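You operate a simulated robot arm through the tools that you are given. There is no shell and no other tool. Be economical: measure what you need, move in short steps, check, and stop when the job is done.

The job below is to be done with a simulated robot arm. You get a single attempt, and the scene is never put back.

Task
Swap the grey juicer's pulpy filter for the clean one on the table.
Fine: power off before the filter tray comes out; pulpy filter into the blue tray; filter tray pushed home; leave the power off; the black juicer stays.

It is judged by the outcome, as a careful person would: the job done as asked, and still so three seconds after it is handed in. It fails if anything else is knocked over, pushed out of place, dropped, spilled or broken.

Robot
A 6-joint arm with a two-finger gripper on a trunk, on a base that drives. Base frame: it is fixed to the floor where the robot stands at the start and does not move with it; the origin is under the middle of the robot, x ahead of it, y to its left, z up. Readings come in m, degrees, newtons and seconds.
It reaches about 1.298 m from its shoulder. Its first joint turns from -149.0 to 149.0 degrees. Places, roughly: cover latch of the black juicer [-1.8, -2.4, 1.3]; cover of the black juicer [-1.9, -2.4, 1.2]; feed lever of the black juicer [-2.1, -2.3, 1.4]; filter tray of the black juicer [-1.9, -2.4, 1.1]; filter tray of the grey juicer [0.7, 0.4, 1.1]; fruit key of the black juicer [-1.8, -2.3, 1.3]; grey juicer [0.8, 0.4, 1.1]; inside of the filter tray of the grey juicer [0.7, 0.4, 1.1]; left tray latch of the black juicer [-2, -2.5, 1]; left wing knob of the black juicer [-2, -2.5, 1.3]; orange grip of the black juicer [-1.9, -2.5, 1.1]; parts [0.8, -0.1, 0.7]; power switch of the black juicer [-1.8, -2.3, 0.9]; power switch of the grey juicer [0.8, 0.3, 0.9]; right tray latch of the black juicer [-1.8, -2.5, 1]; right wing knob of the black juicer [-1.9, -2.4, 1.3]. Payload 1.57 kg.
Tool frame: the origin (TCP) lies between the finger pads and is the grasp point; the fingertips stand 0.021 m ahead of it; z points along the fingers, y is the line along which they close. Largest opening 0.07 m; the body of the gripper starts 0.05 m behind the TCP.
Orientation is told as [roll, pitch, yaw] about the base's x, y, z axes, in that order, counted from this pose: with the fingers straight down and closing along the base's y, the tool's x points along the base's -x, its y along +y and its z along -z.

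Tools
- The arm moves only by the tool servo_tool. Its argument "targets" is a list of rows, each an object of numbers (a shift or turn left out is 0, a gripper value left out holds the last): "x", "y", "z": the shift along the base's x, y, z in mm; "ax", "ay", "az": the turn, a rotation vector about the base's x, y, z in rad; "jaw": the opening, from 0 (shut) to 1 (fully open). In form: [{"x": .., "y": .., "z": .., "ax": .., "ay": .., "az": .., "jaw": ..}, ...]. A call has 1 to 10 rows; each row shifts and turns the commanded pose from where the row before left it. A row lasts 0.2 s, in which the tool goes at most 0.05 m and 8.6 degrees; a call with a longer step from one row to the next is refused whole, and so is a gripper value outside its range. A pose out of reach is approached as far as the arm can. The call stops where the force on the tool passes 40 N (or 10 N more than at its start, if that is more) or the arm is blocked; 0.2 s more then pass. The fingers move at their own pace and stop on an object; they squeeze with about 30 N. The grip force told is the motor's: it shows also when the fingers shut on nothing. Time passes only in rows, and 0.2 s behind the last, so rows that do not move let the fingers close. The reply holds the time, the measured pose of the TCP, the force on the tool along the base axes, the opening and the grip force, in the units named above and with some noise, with the torque about the TCP (base axes, N m) and any sound that the robot's microphone picked up, and new pictures: "views" is both (left out), scene, wrist or none.
- Cameras (640 x 400 px; columns grow to the right, rows downward): "scene" is now at [0.0281, 0.1931, 1.8978]; the picture's right is [0.08, -1.00, 0.00], its down [-0.77, -0.06, -0.64] and it looks along [0.64, 0.05, -0.77] (base axes); focal length 273 px, centre (320, 200). "wrist" rides on the gripper at [0.079, 0.004, -0.081] in the tool frame; the picture's right is [-0.05, 1.00, 0.00], its down [-0.67, -0.04, -0.74] and it looks along [-0.74, -0.04, 0.67] (tool axes); focal length 256 px, centre (320, 200). There is no depth. A picture from a camera that has moved, and an enlarged one, comes with that camera's place and axes in the base frame and with its lens.
- move_column(by): slides the trunk up (or, below 0, down) by that many m; the arm and the scene camera ride with it, the base frame stays. It gives what a move gives, with no picture.
- base_move(legs): drives the robot by 1 to 6 legs, each [ahead, turn to the left] in m and degrees, along the robot's own axes; the way and the turn of a leg run together, so that a leg with both is an arc; at most 1.5 m and 180 degrees a leg. The arm and the cameras ride along, it lands a little off, and it stops where it bumps. It gives what a move gives, and a new picture of the scene camera.
- turn_head(pan, tilt): turns the head with the scene camera to pan (to the left, within 155 degrees either way) and tilt (down, from -29 to 69), counted from straight ahead of the robot. It gives what a move gives, and a new picture of the scene camera.
- enlarge(camera, box): a new picture of the part [left, top, right, bottom] of that camera's present view, enlarged. The clock stands still meanwhile.
- close_job(): hands the job in; it is judged then, once.

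Work in short steps. Places have to be worked out from the pictures, the camera data and where the tool is seen: move nearer, look again, correct. Check each grasp and each placing, and mend what went wrong. You have 120 turns and 260 pictures in all, those below and enlarged ones among them. Open the gripper and draw the arm clear of the work before you hand the job in, unless the task says otherwise; then end with one line.

The tools are called after ">>>" by a JSON object that holds its "method" and its "body". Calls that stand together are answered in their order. servo_tool: Moves the arm, as the interface text tells. Its arguments: {"type":"object","properties":{"targets":{"type":"array"},"views":{"type":"string","enum":["both","scene","wrist","none"]}},"required":["targets"]} The other tools are called the same way: move_column (by) slides the trunk up or down; base_move (legs) drives the base; turn_head (pan, tilt) turns the head that bears the scene camera; enlarge (camera, box) takes an enlarged picture of a part of a camera's view; close_job () hands the job in.

At the start:

```text
clock: 0.0
position: [0.578, 0.343, 1.2383]
tool_rot: [0.0, 0.1, 0.0]
contact_force: [0.1, 0.3, -0.7]
moment: [0.0, 0.02, 0.01]
width: 0.0701
grip_force: 0.0
trunk travel left (down, up): [-0.921, 0.049]
robot x, y, heading: [-0.0039, 0.017, 0.0]
head pan, tilt: [4.7, 50.3]
```

scene: 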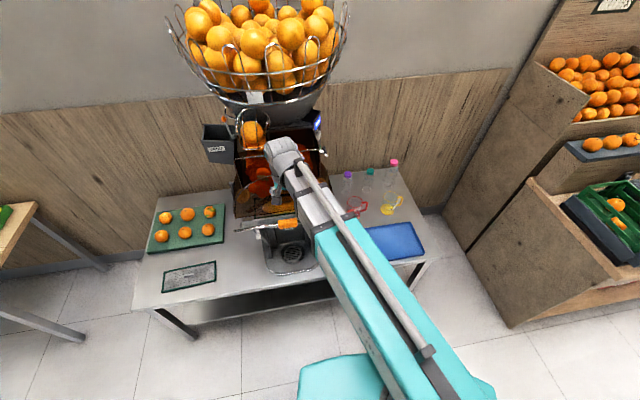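
wrist: 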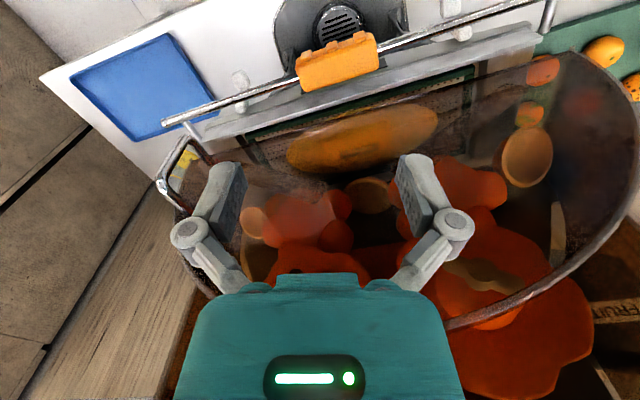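

The arm hides part of the juicer; I start with enlarged looks at both views.

>>> {"method": "enlarge", "body": {"camera": "scene", "box": [130, 100, 450, 300]}}

>>> {"method": "enlarge", "body": {"camera": "wrist", "box": [60, 0, 640, 240]}}

```text
2.00 times, centred on (290, 200) of scene
camera zoom: at [0.0281, 0.1931, 1.8978], right [0.08, -1.0, 0.0], down [-0.77, -0.06, -0.64], along [0.64, 0.05, -0.77], focal length 545 px, centre (380, 200)
```

zoom: 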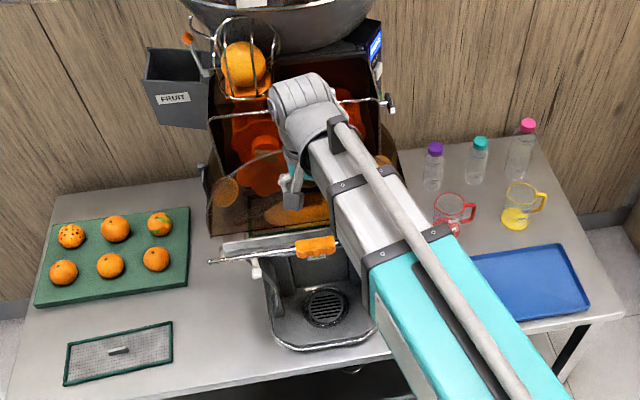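

```text
1.10 times, centred on (350, 120) of wrist
camera zoom: at [0.4974, 0.3485, 1.3201], right [0.05, 1.0, 0.0], down [0.67, -0.04, 0.74], along [0.74, -0.04, -0.67], focal length 282 px, centre (287, 288)
```

zoom: 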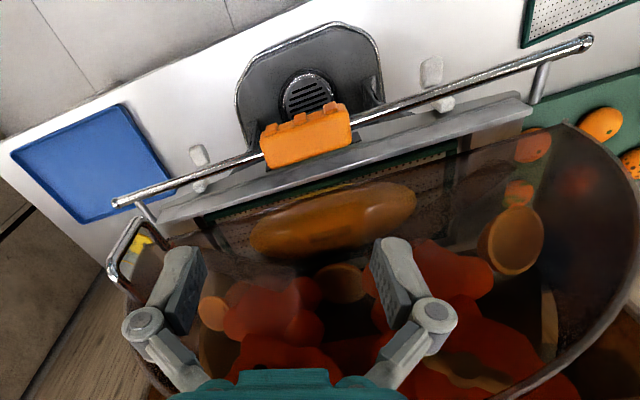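

I draw the arm back and to the right to clear the view of the juicer.

>>> {"method": "servo_tool", "body": {"targets": [{"x": -45}, {"x": -45}, {"x": -45}, {"x": -20, "y": -42}, {"y": -48}, {"y": -48}, {"y": -48}, {"y": -48}, {"y": -48}, {"y": -48}]}}

```text
clock: 2.2
position: [0.5309, 0.0627, 1.2388]
tool_rot: [0.0, 0.2, 0.1]
contact_force: [0.2, 0.0, -0.3]
moment: [0.03, -0.03, 0.04]
width: 0.0699
grip_force: 0.2
out of reach, approached as far as the arm can: row 4, 5, 6, 7, 8, 9, 10
trunk travel left (down, up): [-0.921, 0.049]
robot x, y, heading: [-0.0077, 0.0165, 0.1]
head pan, tilt: [4.7, 50.3]
camera scene: at [0.0282, 0.1923, 1.8979], right [0.08, -1.0, 0.0], down [-0.77, -0.06, -0.64], along [0.64, 0.05, -0.77], focal length 273 px, centre (320, 200)
camera wrist: at [0.4519, 0.0683, 1.3204], right [0.05, 1.0, 0.0], down [0.67, -0.04, 0.74], along [0.74, -0.04, -0.67], focal length 256 px, centre (320, 200)
```

scene: 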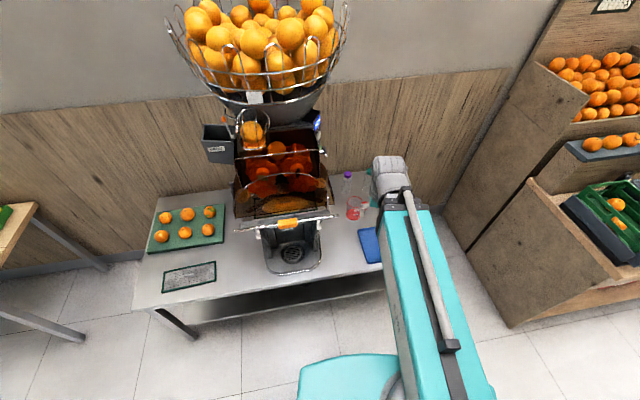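
wrist: 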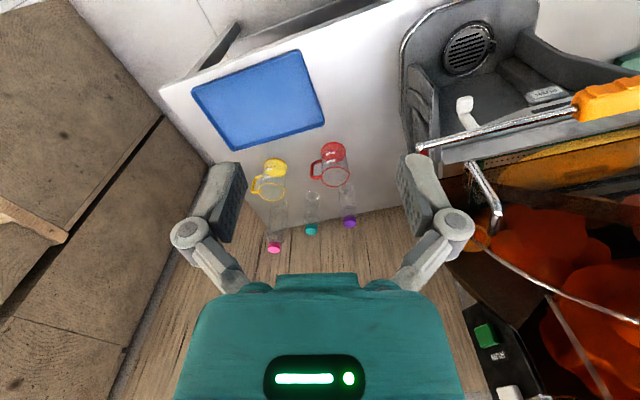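

Now the juicer is in view; I enlarge its front and right side.

>>> {"method": "enlarge", "body": {"camera": "scene", "box": [190, 100, 390, 290]}}

>>> {"method": "enlarge", "body": {"camera": "wrist", "box": [390, 0, 640, 400]}}

```text
2.11 times, centred on (290, 195) of scene
camera zoom: at [0.0282, 0.1923, 1.8979], right [0.08, -1.0, 0.0], down [-0.77, -0.06, -0.64], along [0.64, 0.05, -0.77], focal length 574 px, centre (383, 210)
```

zoom: 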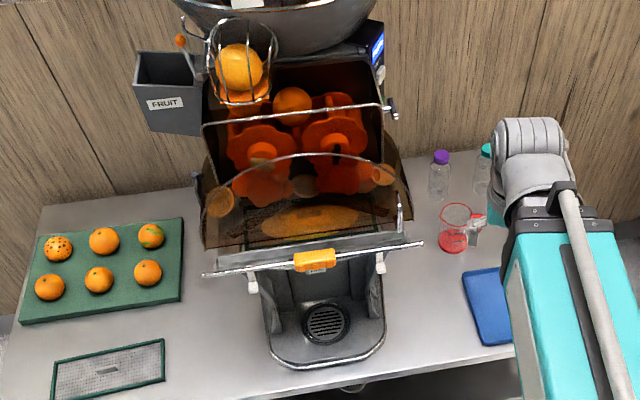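

```text
1.00 times, centred on (515, 200) of wrist (not enlarged: the box is as wide or as high as the picture)
camera zoom: at [0.4519, 0.0683, 1.3204], right [0.05, 1.0, 0.0], down [0.67, -0.04, 0.74], along [0.74, -0.04, -0.67], focal length 256 px, centre (125, 200)
```

zoom: 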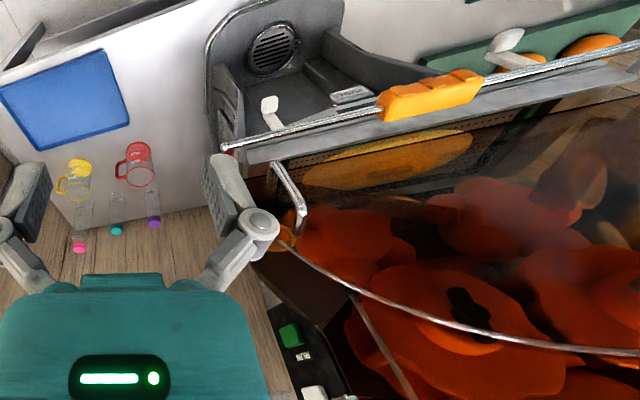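

I zoom tighter on the front recess, label, and tray latches.

>>> {"method": "enlarge", "body": {"camera": "wrist", "box": [400, 0, 640, 150]}}

>>> {"method": "enlarge", "body": {"camera": "wrist", "box": [440, 280, 600, 400]}}

>>> {"method": "enlarge", "body": {"camera": "scene", "box": [240, 160, 360, 280]}}

```text
2.67 times, centred on (520, 75) of wrist
camera zoom: at [0.4519, 0.0683, 1.3204], right [0.05, 1.0, 0.0], down [0.67, -0.04, 0.74], along [0.74, -0.04, -0.67], focal length 683 px, centre (-213, 533)
```

zoom: 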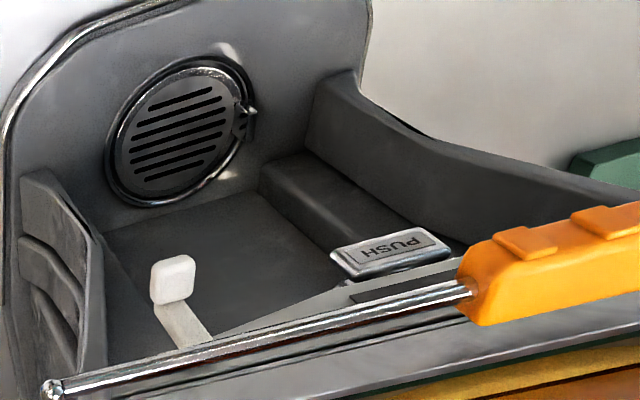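

```text
3.33 times, centred on (520, 340) of wrist
camera zoom: at [0.4519, 0.0683, 1.3204], right [0.05, 1.0, 0.0], down [0.67, -0.04, 0.74], along [0.74, -0.04, -0.67], focal length 853 px, centre (-347, -267)
```

zoom: 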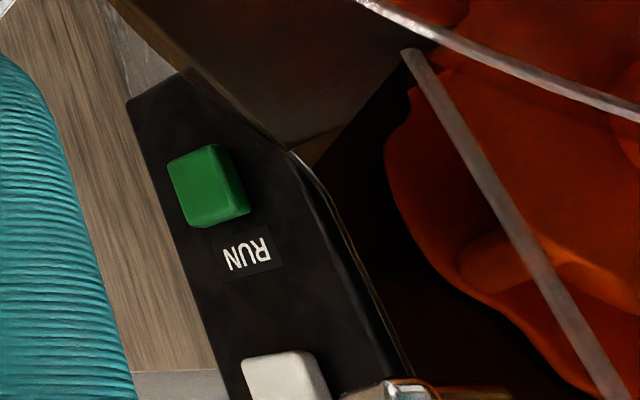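

```text
3.33 times, centred on (300, 220) of scene
camera zoom: at [0.0282, 0.1923, 1.8979], right [0.08, -1.0, 0.0], down [-0.77, -0.06, -0.64], along [0.64, 0.05, -0.77], focal length 909 px, centre (387, 133)
```

zoom: 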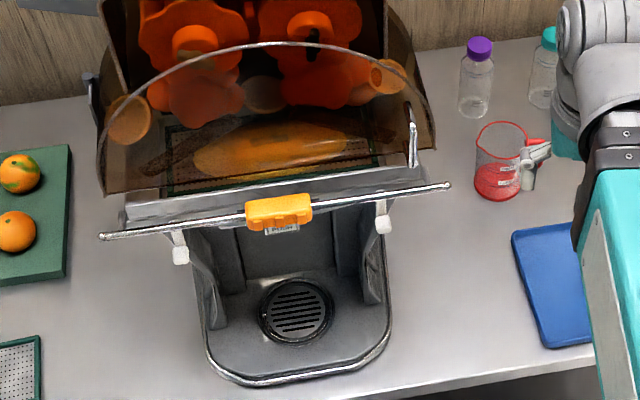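

The orange grip is near (0.575, 0.355, 1.10), with a white latch either side. I can't see the power switch yet, so I yaw the wrist so its camera looks at the juicer's right side.

>>> {"method": "servo_tool", "body": {"targets": [{"az": 0.145, "x": 20}, {"az": 0.145, "x": 20}, {"az": 0.145, "x": 20}, {"az": 0.145, "x": 20}, {"az": 0.145, "x": 20}, {"az": 0.145, "x": 20}, {"az": 0.145, "x": 20}, {"az": 0.145, "x": 20}, {"az": 0.145, "x": 20}, {"az": 0.145, "x": 20}]}}

```text
clock: 4.4
position: [0.7299, 0.0631, 1.2386]
tool_rot: [-0.1, -0.1, 83.3]
contact_force: [0.5, 0.2, 0.6]
moment: [-0.02, 0.0, -0.04]
width: 0.0701
grip_force: 0.1
out of reach, approached as far as the arm can: row 8
trunk travel left (down, up): [-0.921, 0.049]
robot x, y, heading: [-0.0041, 0.0138, -0.1]
head pan, tilt: [4.7, 50.3]
camera scene: at [0.0288, 0.1931, 1.8978], right [0.08, -1.0, 0.0], down [-0.77, -0.06, -0.64], along [0.64, 0.05, -0.77], focal length 273 px, centre (320, 200)
camera wrist: at [0.7163, -0.0143, 1.3199], right [-0.99, 0.17, 0.0], down [0.11, 0.66, 0.74], along [0.13, 0.73, -0.67], focal length 256 px, centre (320, 200)
```

scene: 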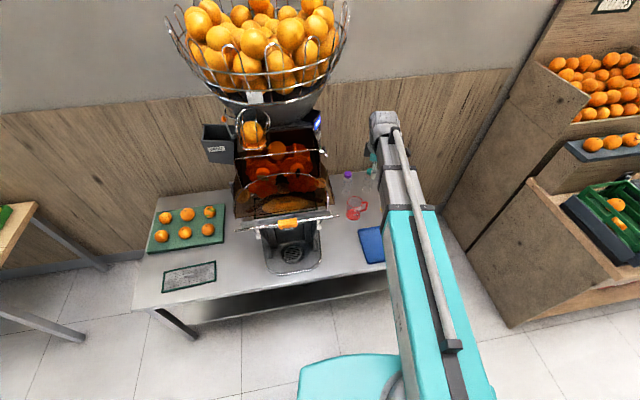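
wrist: 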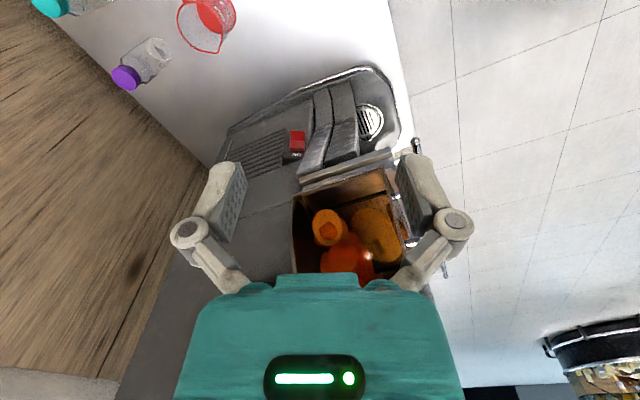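

The red rocker with an "ON"-like label is on the right side, at about pixel (298,143). I enlarge it.

>>> {"method": "enlarge", "body": {"camera": "wrist", "box": [256, 110, 352, 170]}}

>>> {"method": "enlarge", "body": {"camera": "wrist", "box": [200, 60, 440, 280]}}

```text
6.67 times, centred on (304, 140) of wrist
camera zoom: at [0.7163, -0.0143, 1.3199], right [-0.99, 0.17, 0.0], down [0.11, 0.66, 0.74], along [0.13, 0.73, -0.67], focal length 1707 px, centre (427, 600)
```

zoom: 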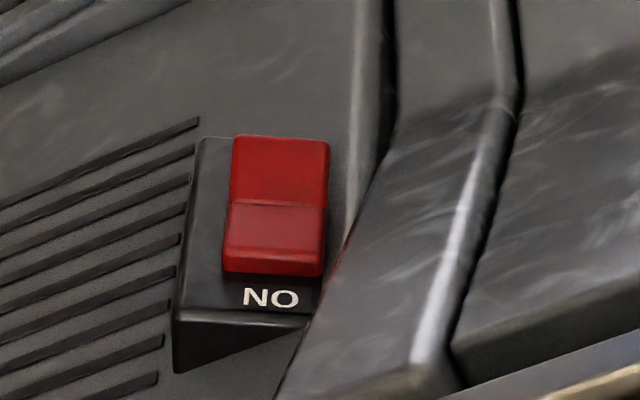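

```text
1.82 times, centred on (320, 170) of wrist
camera zoom: at [0.7163, -0.0143, 1.3199], right [-0.99, 0.17, 0.0], down [0.11, 0.66, 0.74], along [0.13, 0.73, -0.67], focal length 465 px, centre (320, 254)
```

zoom: 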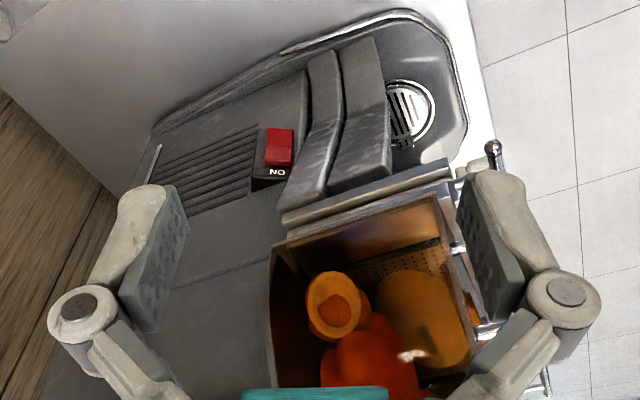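

The rocker is near (0.81, 0.27, 0.90), ON at the top, so I will press its lower half. I yaw back to 0 while moving right, then pitch the fingers to point along +y.

>>> {"method": "servo_tool", "body": {"targets": [{"az": -0.145, "y": -15, "jaw": 0}, {"az": -0.145, "y": -15}, {"az": -0.145, "y": -15}, {"az": -0.145, "y": -15}, {"az": -0.145, "y": -15}, {"az": -0.145, "y": -15}, {"az": -0.145, "y": -10}, {"az": -0.145}, {"az": -0.145}, {"az": -0.145}], "views": "none"}}

>>> {"method": "servo_tool", "body": {"targets": [{"ax": 0.148, "x": 8}, {"ax": 0.148, "x": 8}, {"ax": 0.148, "x": 8}, {"ax": 0.148, "x": 8}, {"ax": 0.148, "x": 8}, {"ax": 0.148, "x": 8}, {"ax": 0.148, "x": 8}, {"ax": 0.148, "x": 8}, {"ax": 0.148, "x": 8}, {"ax": 0.148, "x": 8}]}}

```text
clock: 6.6
position: [0.7309, -0.0383, 1.2397]
tool_rot: [0.0, 0.0, -0.1]
contact_force: [0.2, 0.4, -0.1]
moment: [0.01, -0.01, 0.01]
width: 0.0002
grip_force: 28.8
trunk travel left (down, up): [-0.921, 0.049]
robot x, y, heading: [-0.0026, 0.0205, 0.2]
head pan, tilt: [4.7, 50.3]
```

```text
clock: 8.8
position: [0.8093, -0.0398, 1.4095]
tool_rot: [84.9, 0.1, -0.1]
contact_force: [0.1, -0.5, 0.2]
moment: [-0.01, 0.01, -0.03]
width: 0.0
grip_force: 28.2
out of reach, approached as far as the arm can: row 2, 3, 4, 5, 6, 7, 8, 9, 10
trunk travel left (down, up): [-0.921, 0.049]
robot x, y, heading: [-0.0082, 0.0209, 0.1]
head pan, tilt: [4.7, 50.3]
camera scene: at [0.0283, 0.193, 1.8978], right [0.08, -1.0, 0.0], down [-0.77, -0.06, -0.64], along [0.64, 0.05, -0.77], focal length 273 px, centre (320, 200)
camera wrist: at [0.7304, -0.1189, 1.4198], right [0.05, 0.09, 0.99], down [0.67, -0.75, 0.03], along [0.74, 0.66, -0.1], focal length 256 px, centre (320, 200)
```

scene: 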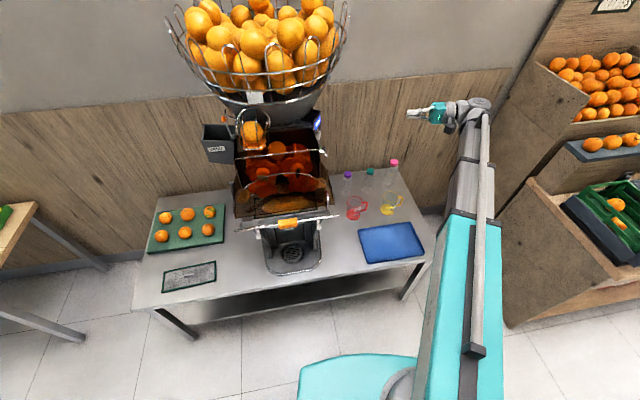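
wrist: 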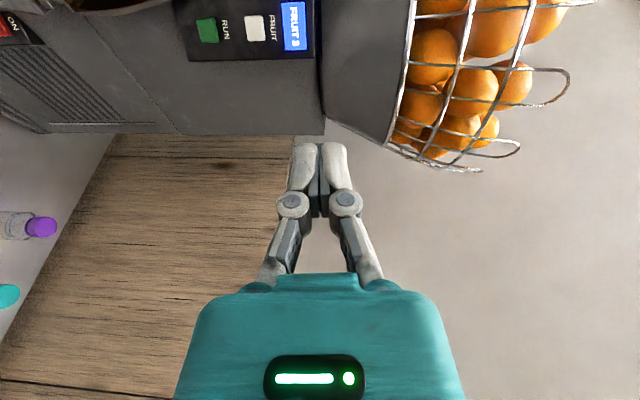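

The arm is clear of the goods; I lower the trunk in two goes to bring the fingers near switch height.

>>> {"method": "move_column", "body": {"by": -0.3}}

>>> {"method": "servo_tool", "body": {"targets": [{"ax": 0.085}]}}

```text
clock: 11.8
position: [0.8094, -0.039, 1.1087]
tool_rot: [84.7, 0.1, 0.0]
contact_force: [0.1, -0.4, -0.4]
moment: [-0.01, 0.02, -0.01]
width: 0.0003
grip_force: 28.3
trunk travel left (down, up): [-0.621, 0.349]
robot x, y, heading: [-0.0072, 0.0143, 0.2]
head pan, tilt: [4.7, 50.3]
```

```text
clock: 12.2
position: [0.8099, -0.0388, 1.1229]
tool_rot: [89.5, 0.0, 0.0]
contact_force: [0.7, 0.3, 0.7]
moment: [-0.02, 0.0, 0.0]
width: 0.0
grip_force: 28.6
out of reach, approached as far as the arm can: row 1
trunk travel left (down, up): [-0.621, 0.349]
robot x, y, heading: [-0.0034, 0.0156, 0.1]
head pan, tilt: [4.7, 50.3]
camera scene: at [0.0282, 0.193, 1.5978], right [0.08, -1.0, 0.0], down [-0.77, -0.06, -0.64], along [0.64, 0.05, -0.77], focal length 273 px, centre (320, 200)
camera wrist: at [0.7299, -0.1194, 1.1284], right [0.05, 0.01, 1.0], down [0.67, -0.75, -0.03], along [0.74, 0.67, -0.04], focal length 256 px, centre (320, 200)
```

scene: 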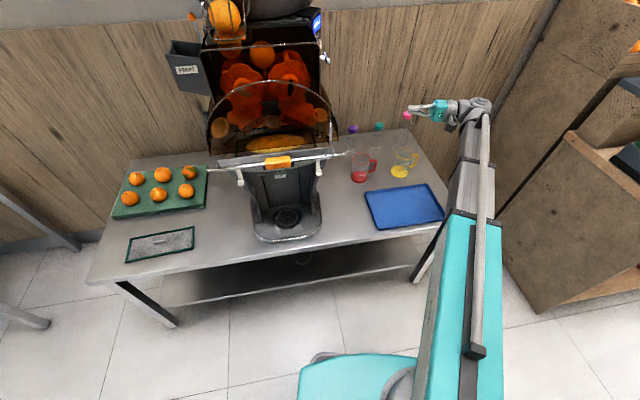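
wrist: 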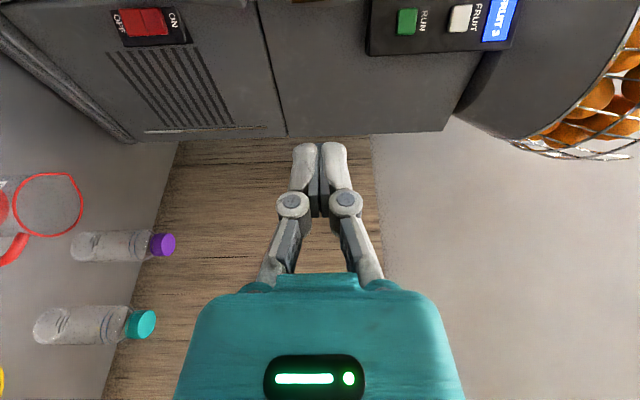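

The switch centre triangulates to (0.812, 0.277, 0.892), with OFF at its lower end. Before lowering more, I turn the head to see the arm against the table edge.

>>> {"method": "turn_head", "body": {"pan": -35, "tilt": 35}}

```text
clock: 13.3
position: [0.8092, -0.0376, 1.1228]
tool_rot: [89.5, -0.1, 0.0]
contact_force: [0.1, -0.1, 0.1]
moment: [0.03, -0.01, 0.04]
width: 0.0
grip_force: 28.0
trunk travel left (down, up): [-0.621, 0.349]
robot x, y, heading: [-0.0064, 0.0173, 0.1]
head pan, tilt: [-35.0, 35.0]
camera scene: at [0.024, 0.1362, 1.6199], right [-0.57, -0.82, 0.0], down [-0.47, 0.33, -0.82], along [0.67, -0.47, -0.57], focal length 273 px, centre (320, 200)
```

scene: 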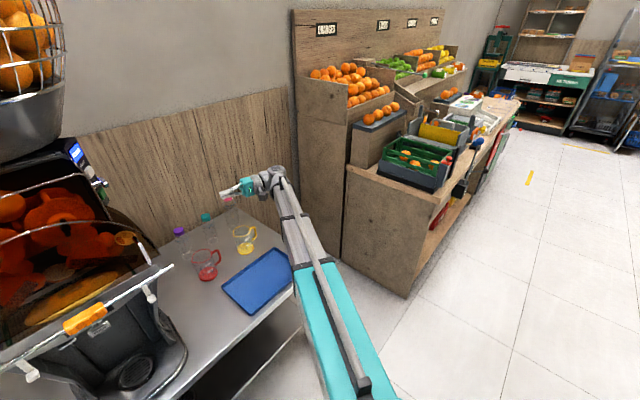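

The arm passes over the blue tray. I move the fingers 150 mm nearer the juicer side and check how the arm follows.

>>> {"method": "servo_tool", "body": {"targets": [{"y": 40, "z": -10}, {"y": 40, "z": -10}, {"y": 40, "z": -10}, {"y": 40, "z": -10}]}}

```text
clock: 14.3
position: [0.8077, 0.1238, 1.1237]
tool_rot: [89.5, 0.1, 0.0]
contact_force: [0.8, -0.2, -0.4]
moment: [0.02, 0.0, 0.03]
width: 0.0
grip_force: 28.4
out of reach, approached as far as the arm can: row 1, 2, 3, 4
trunk travel left (down, up): [-0.621, 0.349]
robot x, y, heading: [-0.0016, 0.0175, 0.3]
head pan, tilt: [-35.0, 35.0]
camera scene: at [0.0239, 0.136, 1.6199], right [-0.57, -0.82, 0.0], down [-0.47, 0.33, -0.82], along [0.67, -0.47, -0.57], focal length 273 px, centre (320, 200)
camera wrist: at [0.7291, 0.0429, 1.1285], right [0.05, 0.01, 1.0], down [0.67, -0.75, -0.03], along [0.74, 0.67, -0.04], focal length 256 px, centre (320, 200)
```

scene: 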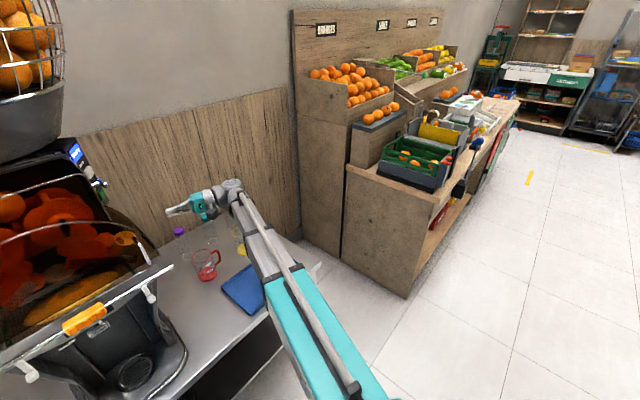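
wrist: 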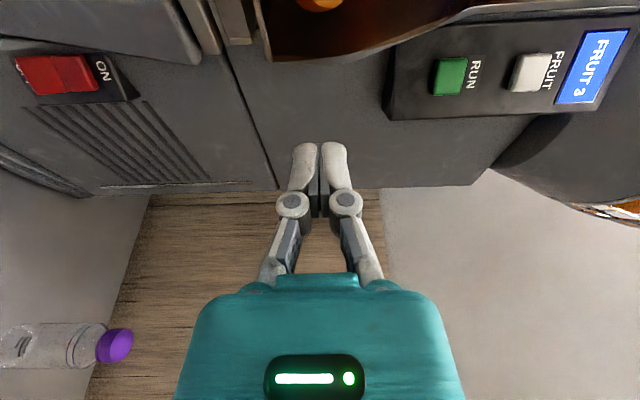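

The arm runs roughly horizontal at its own low limit, so height must come from the trunk. I lower it 0.15 m and check clearance.

>>> {"method": "move_column", "body": {"by": -0.15}}

>>> {"method": "servo_tool", "body": {"targets": [{}]}}

```text
clock: 16.0
position: [0.8087, 0.1231, 0.974]
tool_rot: [89.6, 0.0, 0.0]
contact_force: [0.9, 0.3, -0.5]
moment: [0.01, 0.03, 0.0]
width: 0.0001
grip_force: 28.5
trunk travel left (down, up): [-0.471, 0.499]
robot x, y, heading: [-0.0051, 0.0157, -0.3]
head pan, tilt: [-35.0, 35.0]
```

```text
clock: 16.4
position: [0.8092, 0.1232, 0.9747]
tool_rot: [89.7, 0.0, 0.0]
contact_force: [-0.3, -0.2, -1.0]
moment: [0.0, -0.05, -0.03]
width: 0.0
grip_force: 28.6
trunk travel left (down, up): [-0.471, 0.499]
robot x, y, heading: [-0.0035, 0.0133, 0.2]
head pan, tilt: [-35.0, 35.0]
camera scene: at [0.024, 0.1362, 1.4699], right [-0.57, -0.82, 0.0], down [-0.47, 0.33, -0.82], along [0.67, -0.47, -0.57], focal length 273 px, centre (320, 200)
camera wrist: at [0.7292, 0.0427, 0.9785], right [0.05, 0.01, 1.0], down [0.67, -0.75, -0.03], along [0.74, 0.67, -0.04], focal length 256 px, centre (320, 200)
```

scene: 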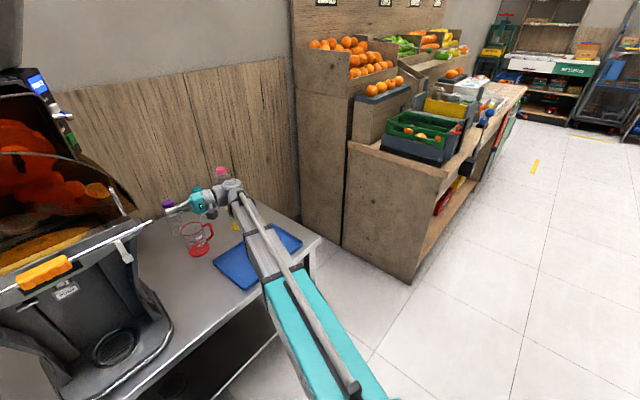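
wrist: 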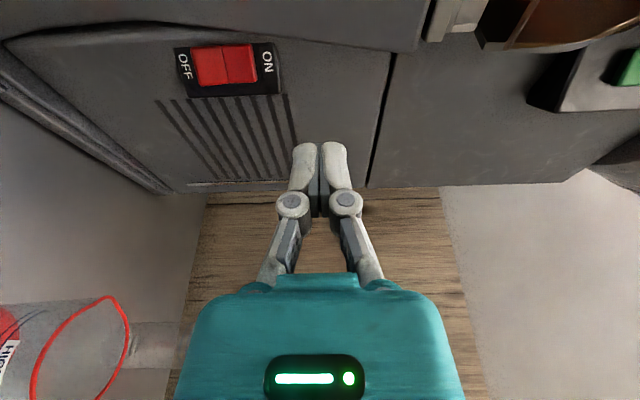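

The red mug sits close to where the wrist would pass, so I yaw the tool about 24° to bring the wrist further from it, then lower the trunk.

>>> {"method": "servo_tool", "body": {"targets": [{"az": -0.14, "x": -8}, {"az": -0.14, "x": -8}, {"az": -0.14, "x": -8}], "views": "none"}}

>>> {"method": "move_column", "body": {"by": -0.06}}

>>> {"method": "servo_tool", "body": {"targets": [{}]}}

```text
clock: 17.2
position: [0.7852, 0.1229, 0.9741]
tool_rot: [89.5, -0.1, -24.2]
contact_force: [-0.1, -0.8, 0.5]
moment: [0.0, 0.02, 0.02]
width: 0.0
grip_force: 28.7
trunk travel left (down, up): [-0.471, 0.499]
robot x, y, heading: [-0.0021, 0.0149, 0.3]
head pan, tilt: [-35.0, 35.0]
```

```text
clock: 18.2
position: [0.7852, 0.1246, 0.9144]
tool_rot: [89.6, 0.0, -24.1]
contact_force: [-0.4, -0.9, -0.3]
moment: [0.0, -0.04, 0.0]
width: 0.0002
grip_force: 28.8
trunk travel left (down, up): [-0.411, 0.559]
robot x, y, heading: [-0.0026, 0.0168, 0.3]
head pan, tilt: [-35.0, 35.0]
```

```text
clock: 18.6
position: [0.7847, 0.1242, 0.9146]
tool_rot: [89.5, 0.0, -24.1]
contact_force: [-0.1, 0.1, -0.1]
moment: [-0.02, 0.0, -0.01]
width: 0.0
grip_force: 28.0
trunk travel left (down, up): [-0.411, 0.559]
robot x, y, heading: [-0.0034, 0.0183, 0.3]
head pan, tilt: [-35.0, 35.0]
camera scene: at [0.0239, 0.1362, 1.41], right [-0.57, -0.82, 0.0], down [-0.47, 0.33, -0.82], along [0.67, -0.47, -0.57], focal length 273 px, centre (320, 200)
camera wrist: at [0.6796, 0.0821, 0.9184], right [0.05, -0.01, 1.0], down [0.3, -0.95, -0.03], along [0.95, 0.31, -0.05], focal length 256 px, centre (320, 200)
```

scene: 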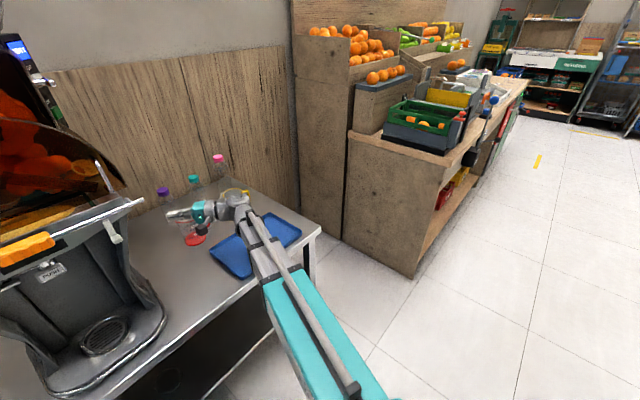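
wrist: 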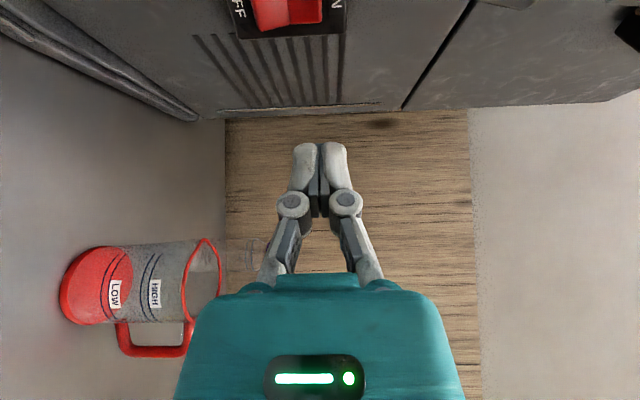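

The switch checks out at (0.815, 0.277, 0.89), OFF half near z 0.877; the mug rim is at 0.82, below the gripper. I lower the last 38 mm and look again.

>>> {"method": "move_column", "body": {"by": -0.038}}

>>> {"method": "servo_tool", "body": {"targets": [{"y": 40, "x": 8}, {"y": 40, "x": 8}]}}

```text
clock: 19.4
position: [0.7853, 0.1222, 0.8761]
tool_rot: [89.5, 0.0, -24.0]
contact_force: [0.2, -0.3, 0.3]
moment: [0.0, 0.01, 0.0]
width: 0.0
grip_force: 28.8
trunk travel left (down, up): [-0.373, 0.597]
robot x, y, heading: [-0.0067, 0.0127, 0.3]
head pan, tilt: [-35.0, 35.0]
```

```text
clock: 20.0
position: [0.8025, 0.2021, 0.8769]
tool_rot: [89.5, 0.0, -24.1]
contact_force: [-0.7, 0.2, -0.3]
moment: [-0.03, 0.02, 0.04]
width: 0.0
grip_force: 28.6
trunk travel left (down, up): [-0.373, 0.597]
robot x, y, heading: [-0.0054, 0.0179, 0.1]
head pan, tilt: [-35.0, 35.0]
camera scene: at [0.0238, 0.1358, 1.372], right [-0.57, -0.82, 0.0], down [-0.47, 0.33, -0.82], along [0.67, -0.47, -0.57], focal length 273 px, centre (320, 200)
camera wrist: at [0.6966, 0.1601, 0.8804], right [0.05, -0.01, 1.0], down [0.3, -0.95, -0.03], along [0.95, 0.3, -0.05], focal length 256 px, centre (320, 200)
```

scene: 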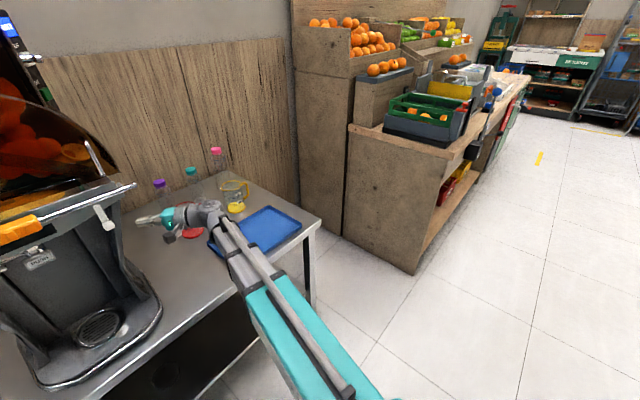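
wrist: 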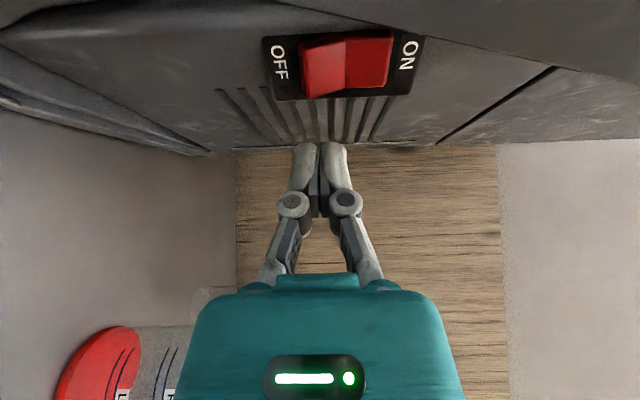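

The protruding OFF half is lined up with the closed fingertips. I push in along +y gently, stopping on contact.

>>> {"method": "servo_tool", "body": {"targets": [{"y": 20}, {"y": 15}, {"y": 6}, {"y": 5}, {"y": 5}, {"y": 5}]}}

```text
clock: 21.4
position: [0.7994, 0.2566, 0.8768]
tool_rot: [89.5, 0.0, -24.1]
contact_force: [-4.8, -22.5, -6.2]
moment: [-0.11, -0.01, 0.09]
width: 0.006
grip_force: 28.8
trunk travel left (down, up): [-0.373, 0.597]
robot x, y, heading: [-0.0051, 0.0166, 0.1]
head pan, tilt: [-35.0, 35.0]
camera scene: at [0.0239, 0.1343, 1.372], right [-0.57, -0.82, 0.0], down [-0.47, 0.33, -0.82], along [0.67, -0.47, -0.57], focal length 273 px, centre (320, 200)
camera wrist: at [0.6943, 0.2152, 0.8803], right [0.05, -0.01, 1.0], down [0.3, -0.95, -0.03], along [0.95, 0.3, -0.05], focal length 256 px, centre (320, 200)
```

scene: 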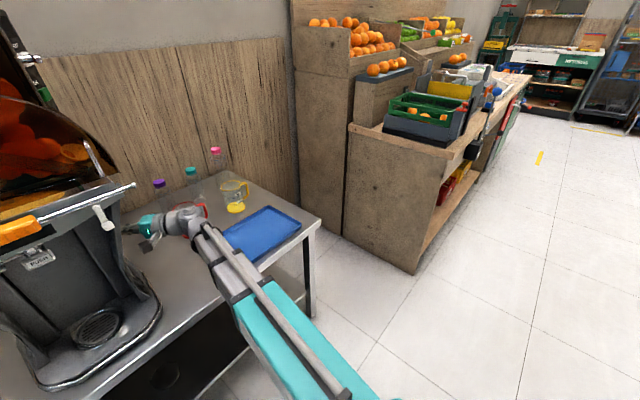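
wrist: 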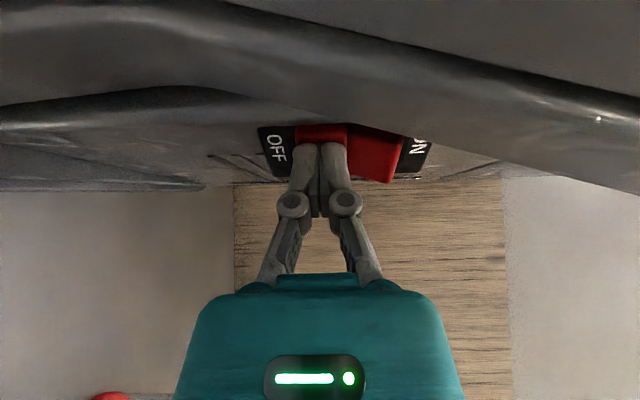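

The rocker has flipped: the ON half now stands out. I back away and verify.

>>> {"method": "servo_tool", "body": {"targets": [{"y": -30}, {"y": -40}, {"y": -40}, {"y": -30}]}}

>>> {"method": "enlarge", "body": {"camera": "scene", "box": [0, 0, 240, 260]}}

```text
clock: 22.4
position: [0.7995, 0.1188, 0.8763]
tool_rot: [89.5, 0.0, -24.1]
contact_force: [0.5, -0.1, 0.4]
moment: [-0.01, 0.01, 0.0]
width: 0.0
grip_force: 28.7
trunk travel left (down, up): [-0.373, 0.597]
robot x, y, heading: [-0.0066, 0.0202, 0.1]
head pan, tilt: [-35.0, 35.0]
camera scene: at [0.0239, 0.1364, 1.3719], right [-0.57, -0.82, 0.0], down [-0.47, 0.33, -0.82], along [0.67, -0.47, -0.57], focal length 273 px, centre (320, 200)
camera wrist: at [0.6939, 0.0779, 0.8802], right [0.05, -0.01, 1.0], down [0.3, -0.95, -0.03], along [0.95, 0.31, -0.05], focal length 256 px, centre (320, 200)
```

scene: 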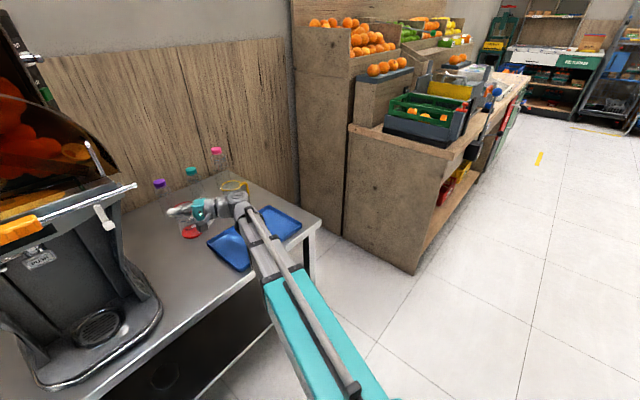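
wrist: 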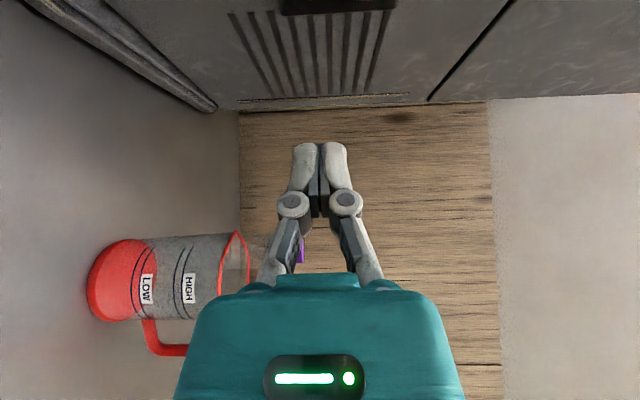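

```text
1.54 times, centred on (120, 130) of scene
camera zoom: at [0.0239, 0.1364, 1.3719], right [-0.57, -0.82, 0.0], down [-0.47, 0.33, -0.82], along [0.67, -0.47, -0.57], focal length 419 px, centre (628, 308)
```

zoom: 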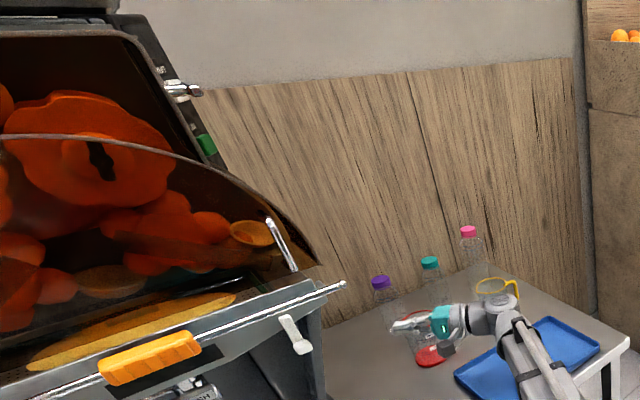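

Power is off. Now I look at the juicer front and latches from this lower head height.

>>> {"method": "turn_head", "body": {"pan": 15, "tilt": 22}}

>>> {"method": "enlarge", "body": {"camera": "scene", "box": [200, 120, 460, 290]}}

```text
clock: 23.6
position: [0.7987, 0.119, 0.8754]
tool_rot: [89.4, 0.0, -24.2]
contact_force: [-0.6, 0.2, 0.4]
moment: [0.02, 0.04, -0.01]
width: 0.0001
grip_force: 29.2
trunk travel left (down, up): [-0.373, 0.597]
robot x, y, heading: [-0.0027, 0.0172, 0.0]
head pan, tilt: [15.0, 22.0]
camera scene: at [0.0413, 0.2107, 1.3925], right [0.26, -0.97, 0.0], down [-0.36, -0.1, -0.93], along [0.9, 0.24, -0.37], focal length 273 px, centre (320, 200)
```

scene: 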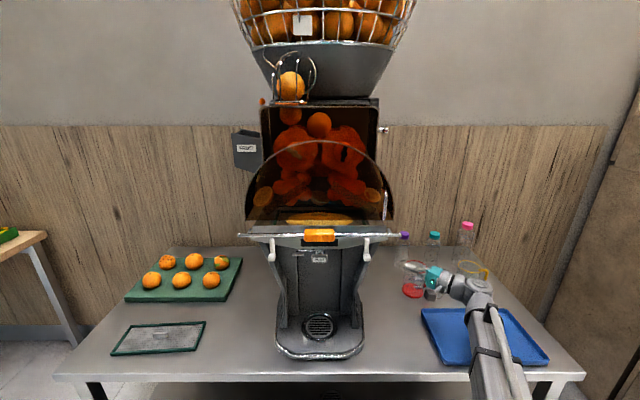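

```text
2.35 times, centred on (330, 205) of scene
camera zoom: at [0.0413, 0.2107, 1.3925], right [0.26, -0.97, 0.0], down [-0.36, -0.1, -0.93], along [0.9, 0.24, -0.37], focal length 641 px, centre (296, 188)
```

zoom: 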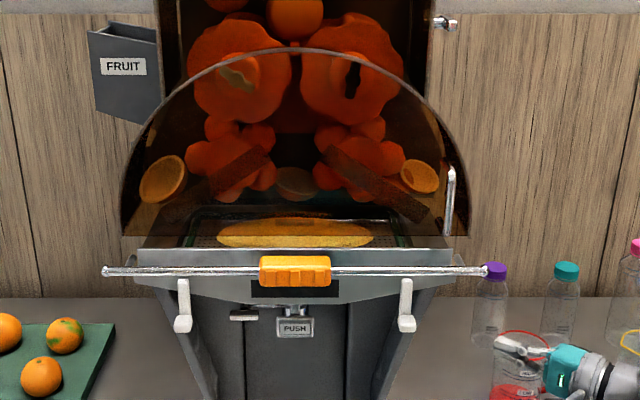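

Latches hang down at each side of the tray front. I raise the trunk, then drive back 0.3 m to have room to pull the tray and see more closely with the wrist camera.

>>> {"method": "move_column", "body": {"by": 0.35}}

>>> {"method": "base_move", "body": {"legs": [[-0.3, 0]]}}

```text
clock: 27.0
position: [0.8008, 0.1195, 1.2258]
tool_rot: [89.4, 0.0, -24.1]
contact_force: [0.0, 0.1, -0.7]
moment: [0.02, -0.02, 0.02]
width: 0.0
grip_force: 28.9
trunk travel left (down, up): [-0.723, 0.247]
robot x, y, heading: [-0.003, 0.0154, 0.3]
head pan, tilt: [15.0, 22.0]
```

```text
clock: 29.4
position: [0.4995, 0.1259, 1.2261]
tool_rot: [89.4, 0.1, -23.5]
contact_force: [-0.4, 0.9, 0.8]
moment: [0.0, -0.02, -0.02]
width: 0.0001
grip_force: 28.4
trunk travel left (down, up): [-0.723, 0.247]
robot x, y, heading: [-0.3014, 0.0127, 0.7]
head pan, tilt: [15.0, 22.0]
camera scene: at [-0.2591, 0.2098, 1.7425], right [0.27, -0.96, 0.0], down [-0.36, -0.1, -0.93], along [0.89, 0.25, -0.37], focal length 273 px, centre (320, 200)
```

scene: 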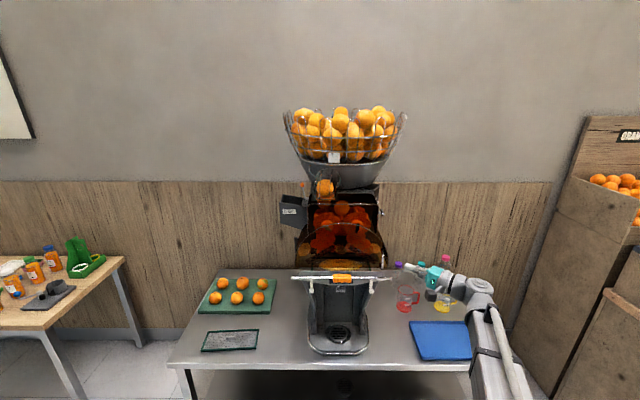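

I bring the tool back to pointing down (yaw then roll back), so the wrist camera looks at the tray front.

>>> {"method": "servo_tool", "body": {"targets": [{"az": 0.137, "x": -20}, {"az": 0.137, "x": -20}, {"az": 0.137, "x": -20}, {"ax": -0.14, "x": -20}, {"ax": -0.14, "x": -10}, {"ax": -0.14}, {"ax": -0.14}, {"ax": -0.14}, {"ax": -0.14}, {"ax": -0.14}], "views": "none"}}

>>> {"method": "servo_tool", "body": {"targets": [{"ax": -0.14}, {"ax": -0.14}, {"ax": -0.14}, {"ax": -0.14, "y": 25}, {"y": 25}]}}

```text
clock: 31.6
position: [0.409, 0.1273, 1.0724]
tool_rot: [33.4, 0.0, 0.0]
contact_force: [-0.1, -0.5, -0.3]
moment: [-0.01, -0.02, 0.01]
width: 0.0002
grip_force: 28.4
out of reach, approached as far as the arm can: row 4, 5, 6, 7, 8, 9, 10
trunk travel left (down, up): [-0.723, 0.247]
robot x, y, heading: [-0.3018, 0.016, 0.6]
head pan, tilt: [15.0, 22.0]
```

```text
clock: 32.8
position: [0.4113, 0.1774, 1.0413]
tool_rot: [1.2, -0.1, 0.1]
contact_force: [-0.4, 0.1, 0.0]
moment: [0.0, 0.0, 0.02]
width: 0.0
grip_force: 28.7
out of reach, approached as far as the arm can: row 1, 2, 3
trunk travel left (down, up): [-0.723, 0.247]
robot x, y, heading: [-0.3028, 0.0101, 0.5]
head pan, tilt: [15.0, 22.0]
camera scene: at [-0.2588, 0.2103, 1.7425], right [0.27, -0.96, 0.0], down [-0.36, -0.1, -0.93], along [0.89, 0.25, -0.37], focal length 273 px, centre (320, 200)
camera wrist: at [0.3322, 0.1801, 1.1222], right [0.05, 1.0, 0.02], down [0.67, -0.05, 0.74], along [0.74, -0.03, -0.67], focal length 256 px, centre (320, 200)
```

scene: 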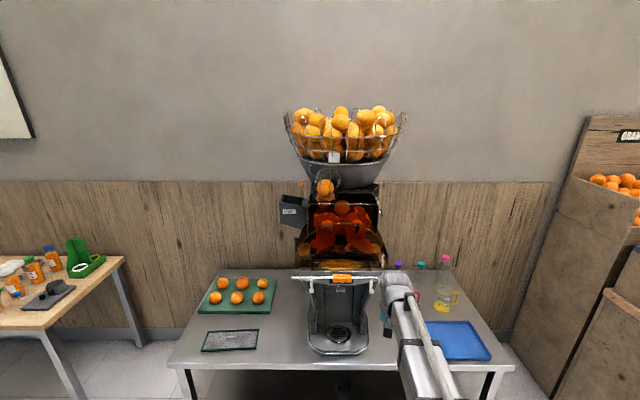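
wrist: 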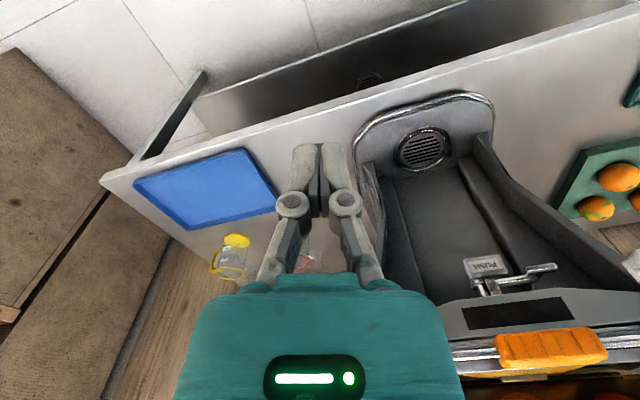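

The gripper hides the latches; I move up and toward the centre for a better angle.

>>> {"method": "servo_tool", "body": {"targets": [{"z": 40, "y": 25}, {"z": 40, "y": 25}, {"z": 40, "y": 25}, {"z": 40, "y": 25}], "views": "wrist"}}

>>> {"method": "enlarge", "body": {"camera": "scene", "box": [270, 240, 410, 360]}}

```text
clock: 33.8
position: [0.4113, 0.2771, 1.0414]
tool_rot: [1.2, 0.1, 0.0]
contact_force: [0.0, 0.9, -0.3]
moment: [0.02, 0.01, -0.01]
width: 0.0
grip_force: 28.7
out of reach, approached as far as the arm can: row 1, 2, 3, 4
trunk travel left (down, up): [-0.723, 0.247]
robot x, y, heading: [-0.3022, 0.0156, 0.6]
head pan, tilt: [15.0, 22.0]
camera wrist: at [0.3321, 0.279, 1.1222], right [0.05, 1.0, 0.02], down [0.67, -0.05, 0.74], along [0.74, -0.03, -0.67], focal length 256 px, centre (320, 200)
```

wrist: 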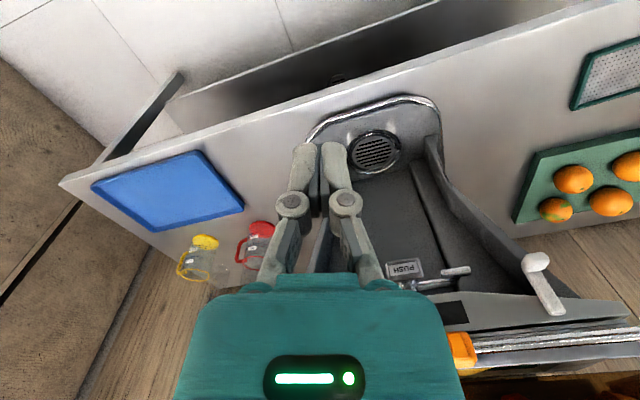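

```text
3.33 times, centred on (340, 300) of scene
camera zoom: at [-0.2588, 0.21, 1.7425], right [0.27, -0.96, 0.0], down [-0.36, -0.1, -0.93], along [0.89, 0.25, -0.37], focal length 909 px, centre (253, -133)
```

zoom: 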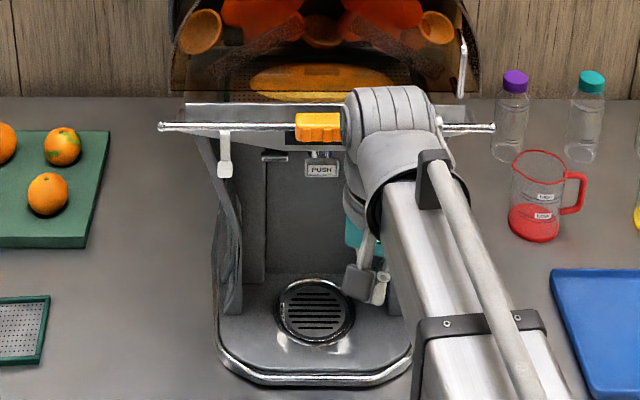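

The arm behaves like a planar one: height comes only from the trunk. I raise the trunk 0.15 and move left for a clean view of the tray and latches.

>>> {"method": "move_column", "body": {"by": 0.15}}

>>> {"method": "servo_tool", "body": {"targets": [{"z": -10, "y": 45, "jaw": 1}, {"y": 30}], "views": "wrist"}}

```text
clock: 35.5
position: [0.413, 0.2747, 1.1912]
tool_rot: [1.2, 0.1, 0.1]
contact_force: [-0.4, -1.1, 0.3]
moment: [-0.02, 0.0, -0.02]
width: 0.0
grip_force: 28.4
trunk travel left (down, up): [-0.873, 0.097]
robot x, y, heading: [-0.3044, 0.0157, 0.5]
head pan, tilt: [15.0, 22.0]
```

```text
clock: 36.1
position: [0.4089, 0.3496, 1.1921]
tool_rot: [1.2, 0.0, -0.1]
contact_force: [-0.7, 0.9, 0.3]
moment: [-0.05, 0.05, -0.01]
width: 0.0649
grip_force: 0.1
out of reach, approached as far as the arm can: row 1
trunk travel left (down, up): [-0.873, 0.097]
robot x, y, heading: [-0.3017, 0.0137, 0.7]
head pan, tilt: [15.0, 22.0]
camera wrist: at [0.3288, 0.3534, 1.2722], right [0.05, 1.0, 0.02], down [0.67, -0.05, 0.74], along [0.74, -0.03, -0.67], focal length 256 px, centre (320, 200)
```

wrist: 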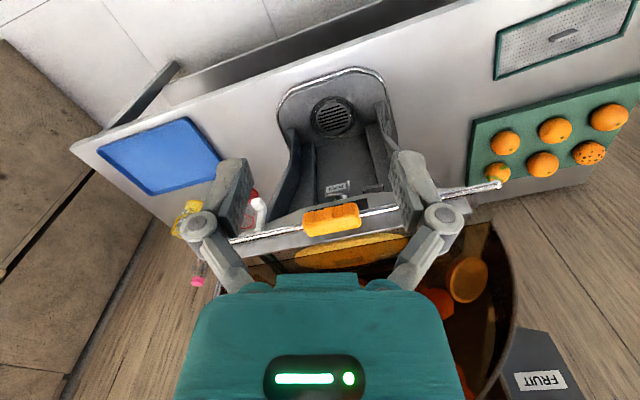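

The grip is at about (0.575, 0.356, 1.09). I pitch the tool up and lower the trunk so the camera looks level at the latches.

>>> {"method": "servo_tool", "body": {"targets": [{"ay": -0.14, "x": -20}, {"ay": -0.14, "x": -20}, {"ay": -0.14}, {"ay": -0.14}], "views": "none"}}

>>> {"method": "move_column", "body": {"by": -0.12}}

>>> {"method": "servo_tool", "body": {"targets": [{}], "views": "wrist"}}

```text
clock: 37.1
position: [0.3694, 0.3506, 1.2198]
tool_rot: [1.2, -32.0, 0.0]
contact_force: [0.7, -0.3, 0.4]
moment: [0.02, 0.02, 0.05]
width: 0.0698
grip_force: 0.0
out of reach, approached as far as the arm can: row 2, 3, 4
trunk travel left (down, up): [-0.873, 0.097]
robot x, y, heading: [-0.302, 0.0125, 0.4]
head pan, tilt: [15.0, 22.0]
```

```text
clock: 38.6
position: [0.3708, 0.3504, 1.1]
tool_rot: [1.2, -32.1, 0.1]
contact_force: [0.2, 0.9, 0.8]
moment: [0.01, -0.03, -0.02]
width: 0.0698
grip_force: 0.0
trunk travel left (down, up): [-0.753, 0.217]
robot x, y, heading: [-0.3056, 0.0181, 0.6]
head pan, tilt: [15.0, 22.0]
```

```text
clock: 39.0
position: [0.3725, 0.3495, 1.0991]
tool_rot: [1.2, -32.1, 0.0]
contact_force: [0.0, -0.3, 0.3]
moment: [0.01, 0.01, -0.02]
width: 0.0699
grip_force: 0.2
trunk travel left (down, up): [-0.753, 0.217]
robot x, y, heading: [-0.2979, 0.0157, 0.5]
head pan, tilt: [15.0, 22.0]
camera wrist: at [0.2601, 0.3532, 1.1262], right [0.03, 1.0, 0.05], down [0.17, -0.05, 0.98], along [0.98, -0.03, -0.17], focal length 256 px, centre (320, 200)
```

wrist: 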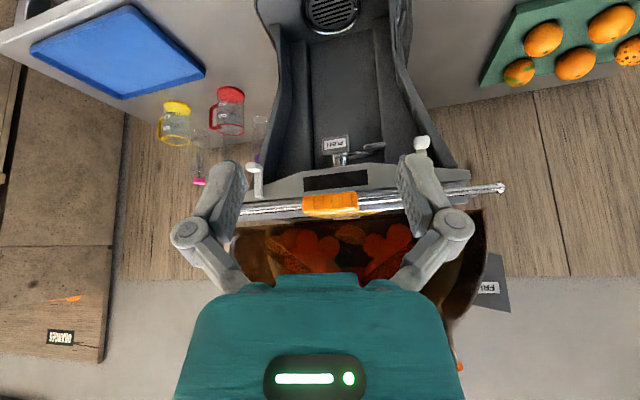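

>>> {"method": "enlarge", "body": {"camera": "wrist", "box": [230, 110, 510, 240]}}

>>> {"method": "enlarge", "body": {"camera": "wrist", "box": [225, 140, 305, 220]}}

```text
2.29 times, centred on (370, 175) of wrist
camera zoom: at [0.2601, 0.3532, 1.1262], right [0.03, 1.0, 0.05], down [0.17, -0.05, 0.98], along [0.98, -0.03, -0.17], focal length 585 px, centre (206, 257)
```

zoom: 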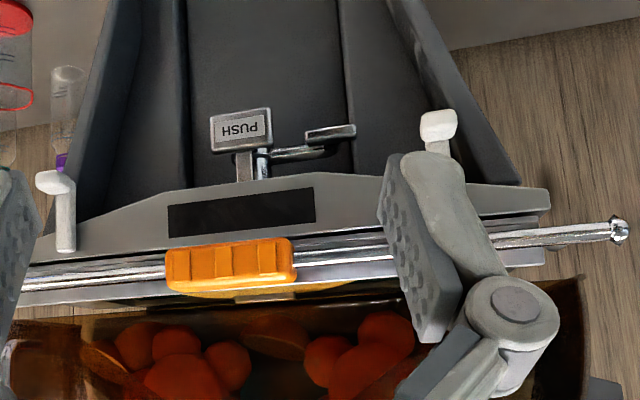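

```text
5.00 times, centred on (265, 180) of wrist
camera zoom: at [0.2601, 0.3532, 1.1262], right [0.03, 1.0, 0.05], down [0.17, -0.05, 0.98], along [0.98, -0.03, -0.17], focal length 1280 px, centre (595, 300)
```

zoom: 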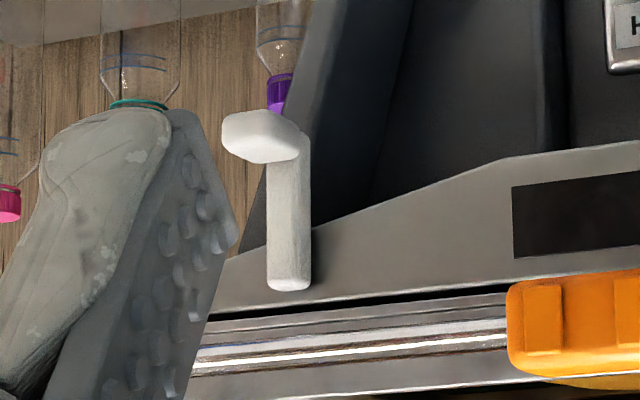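

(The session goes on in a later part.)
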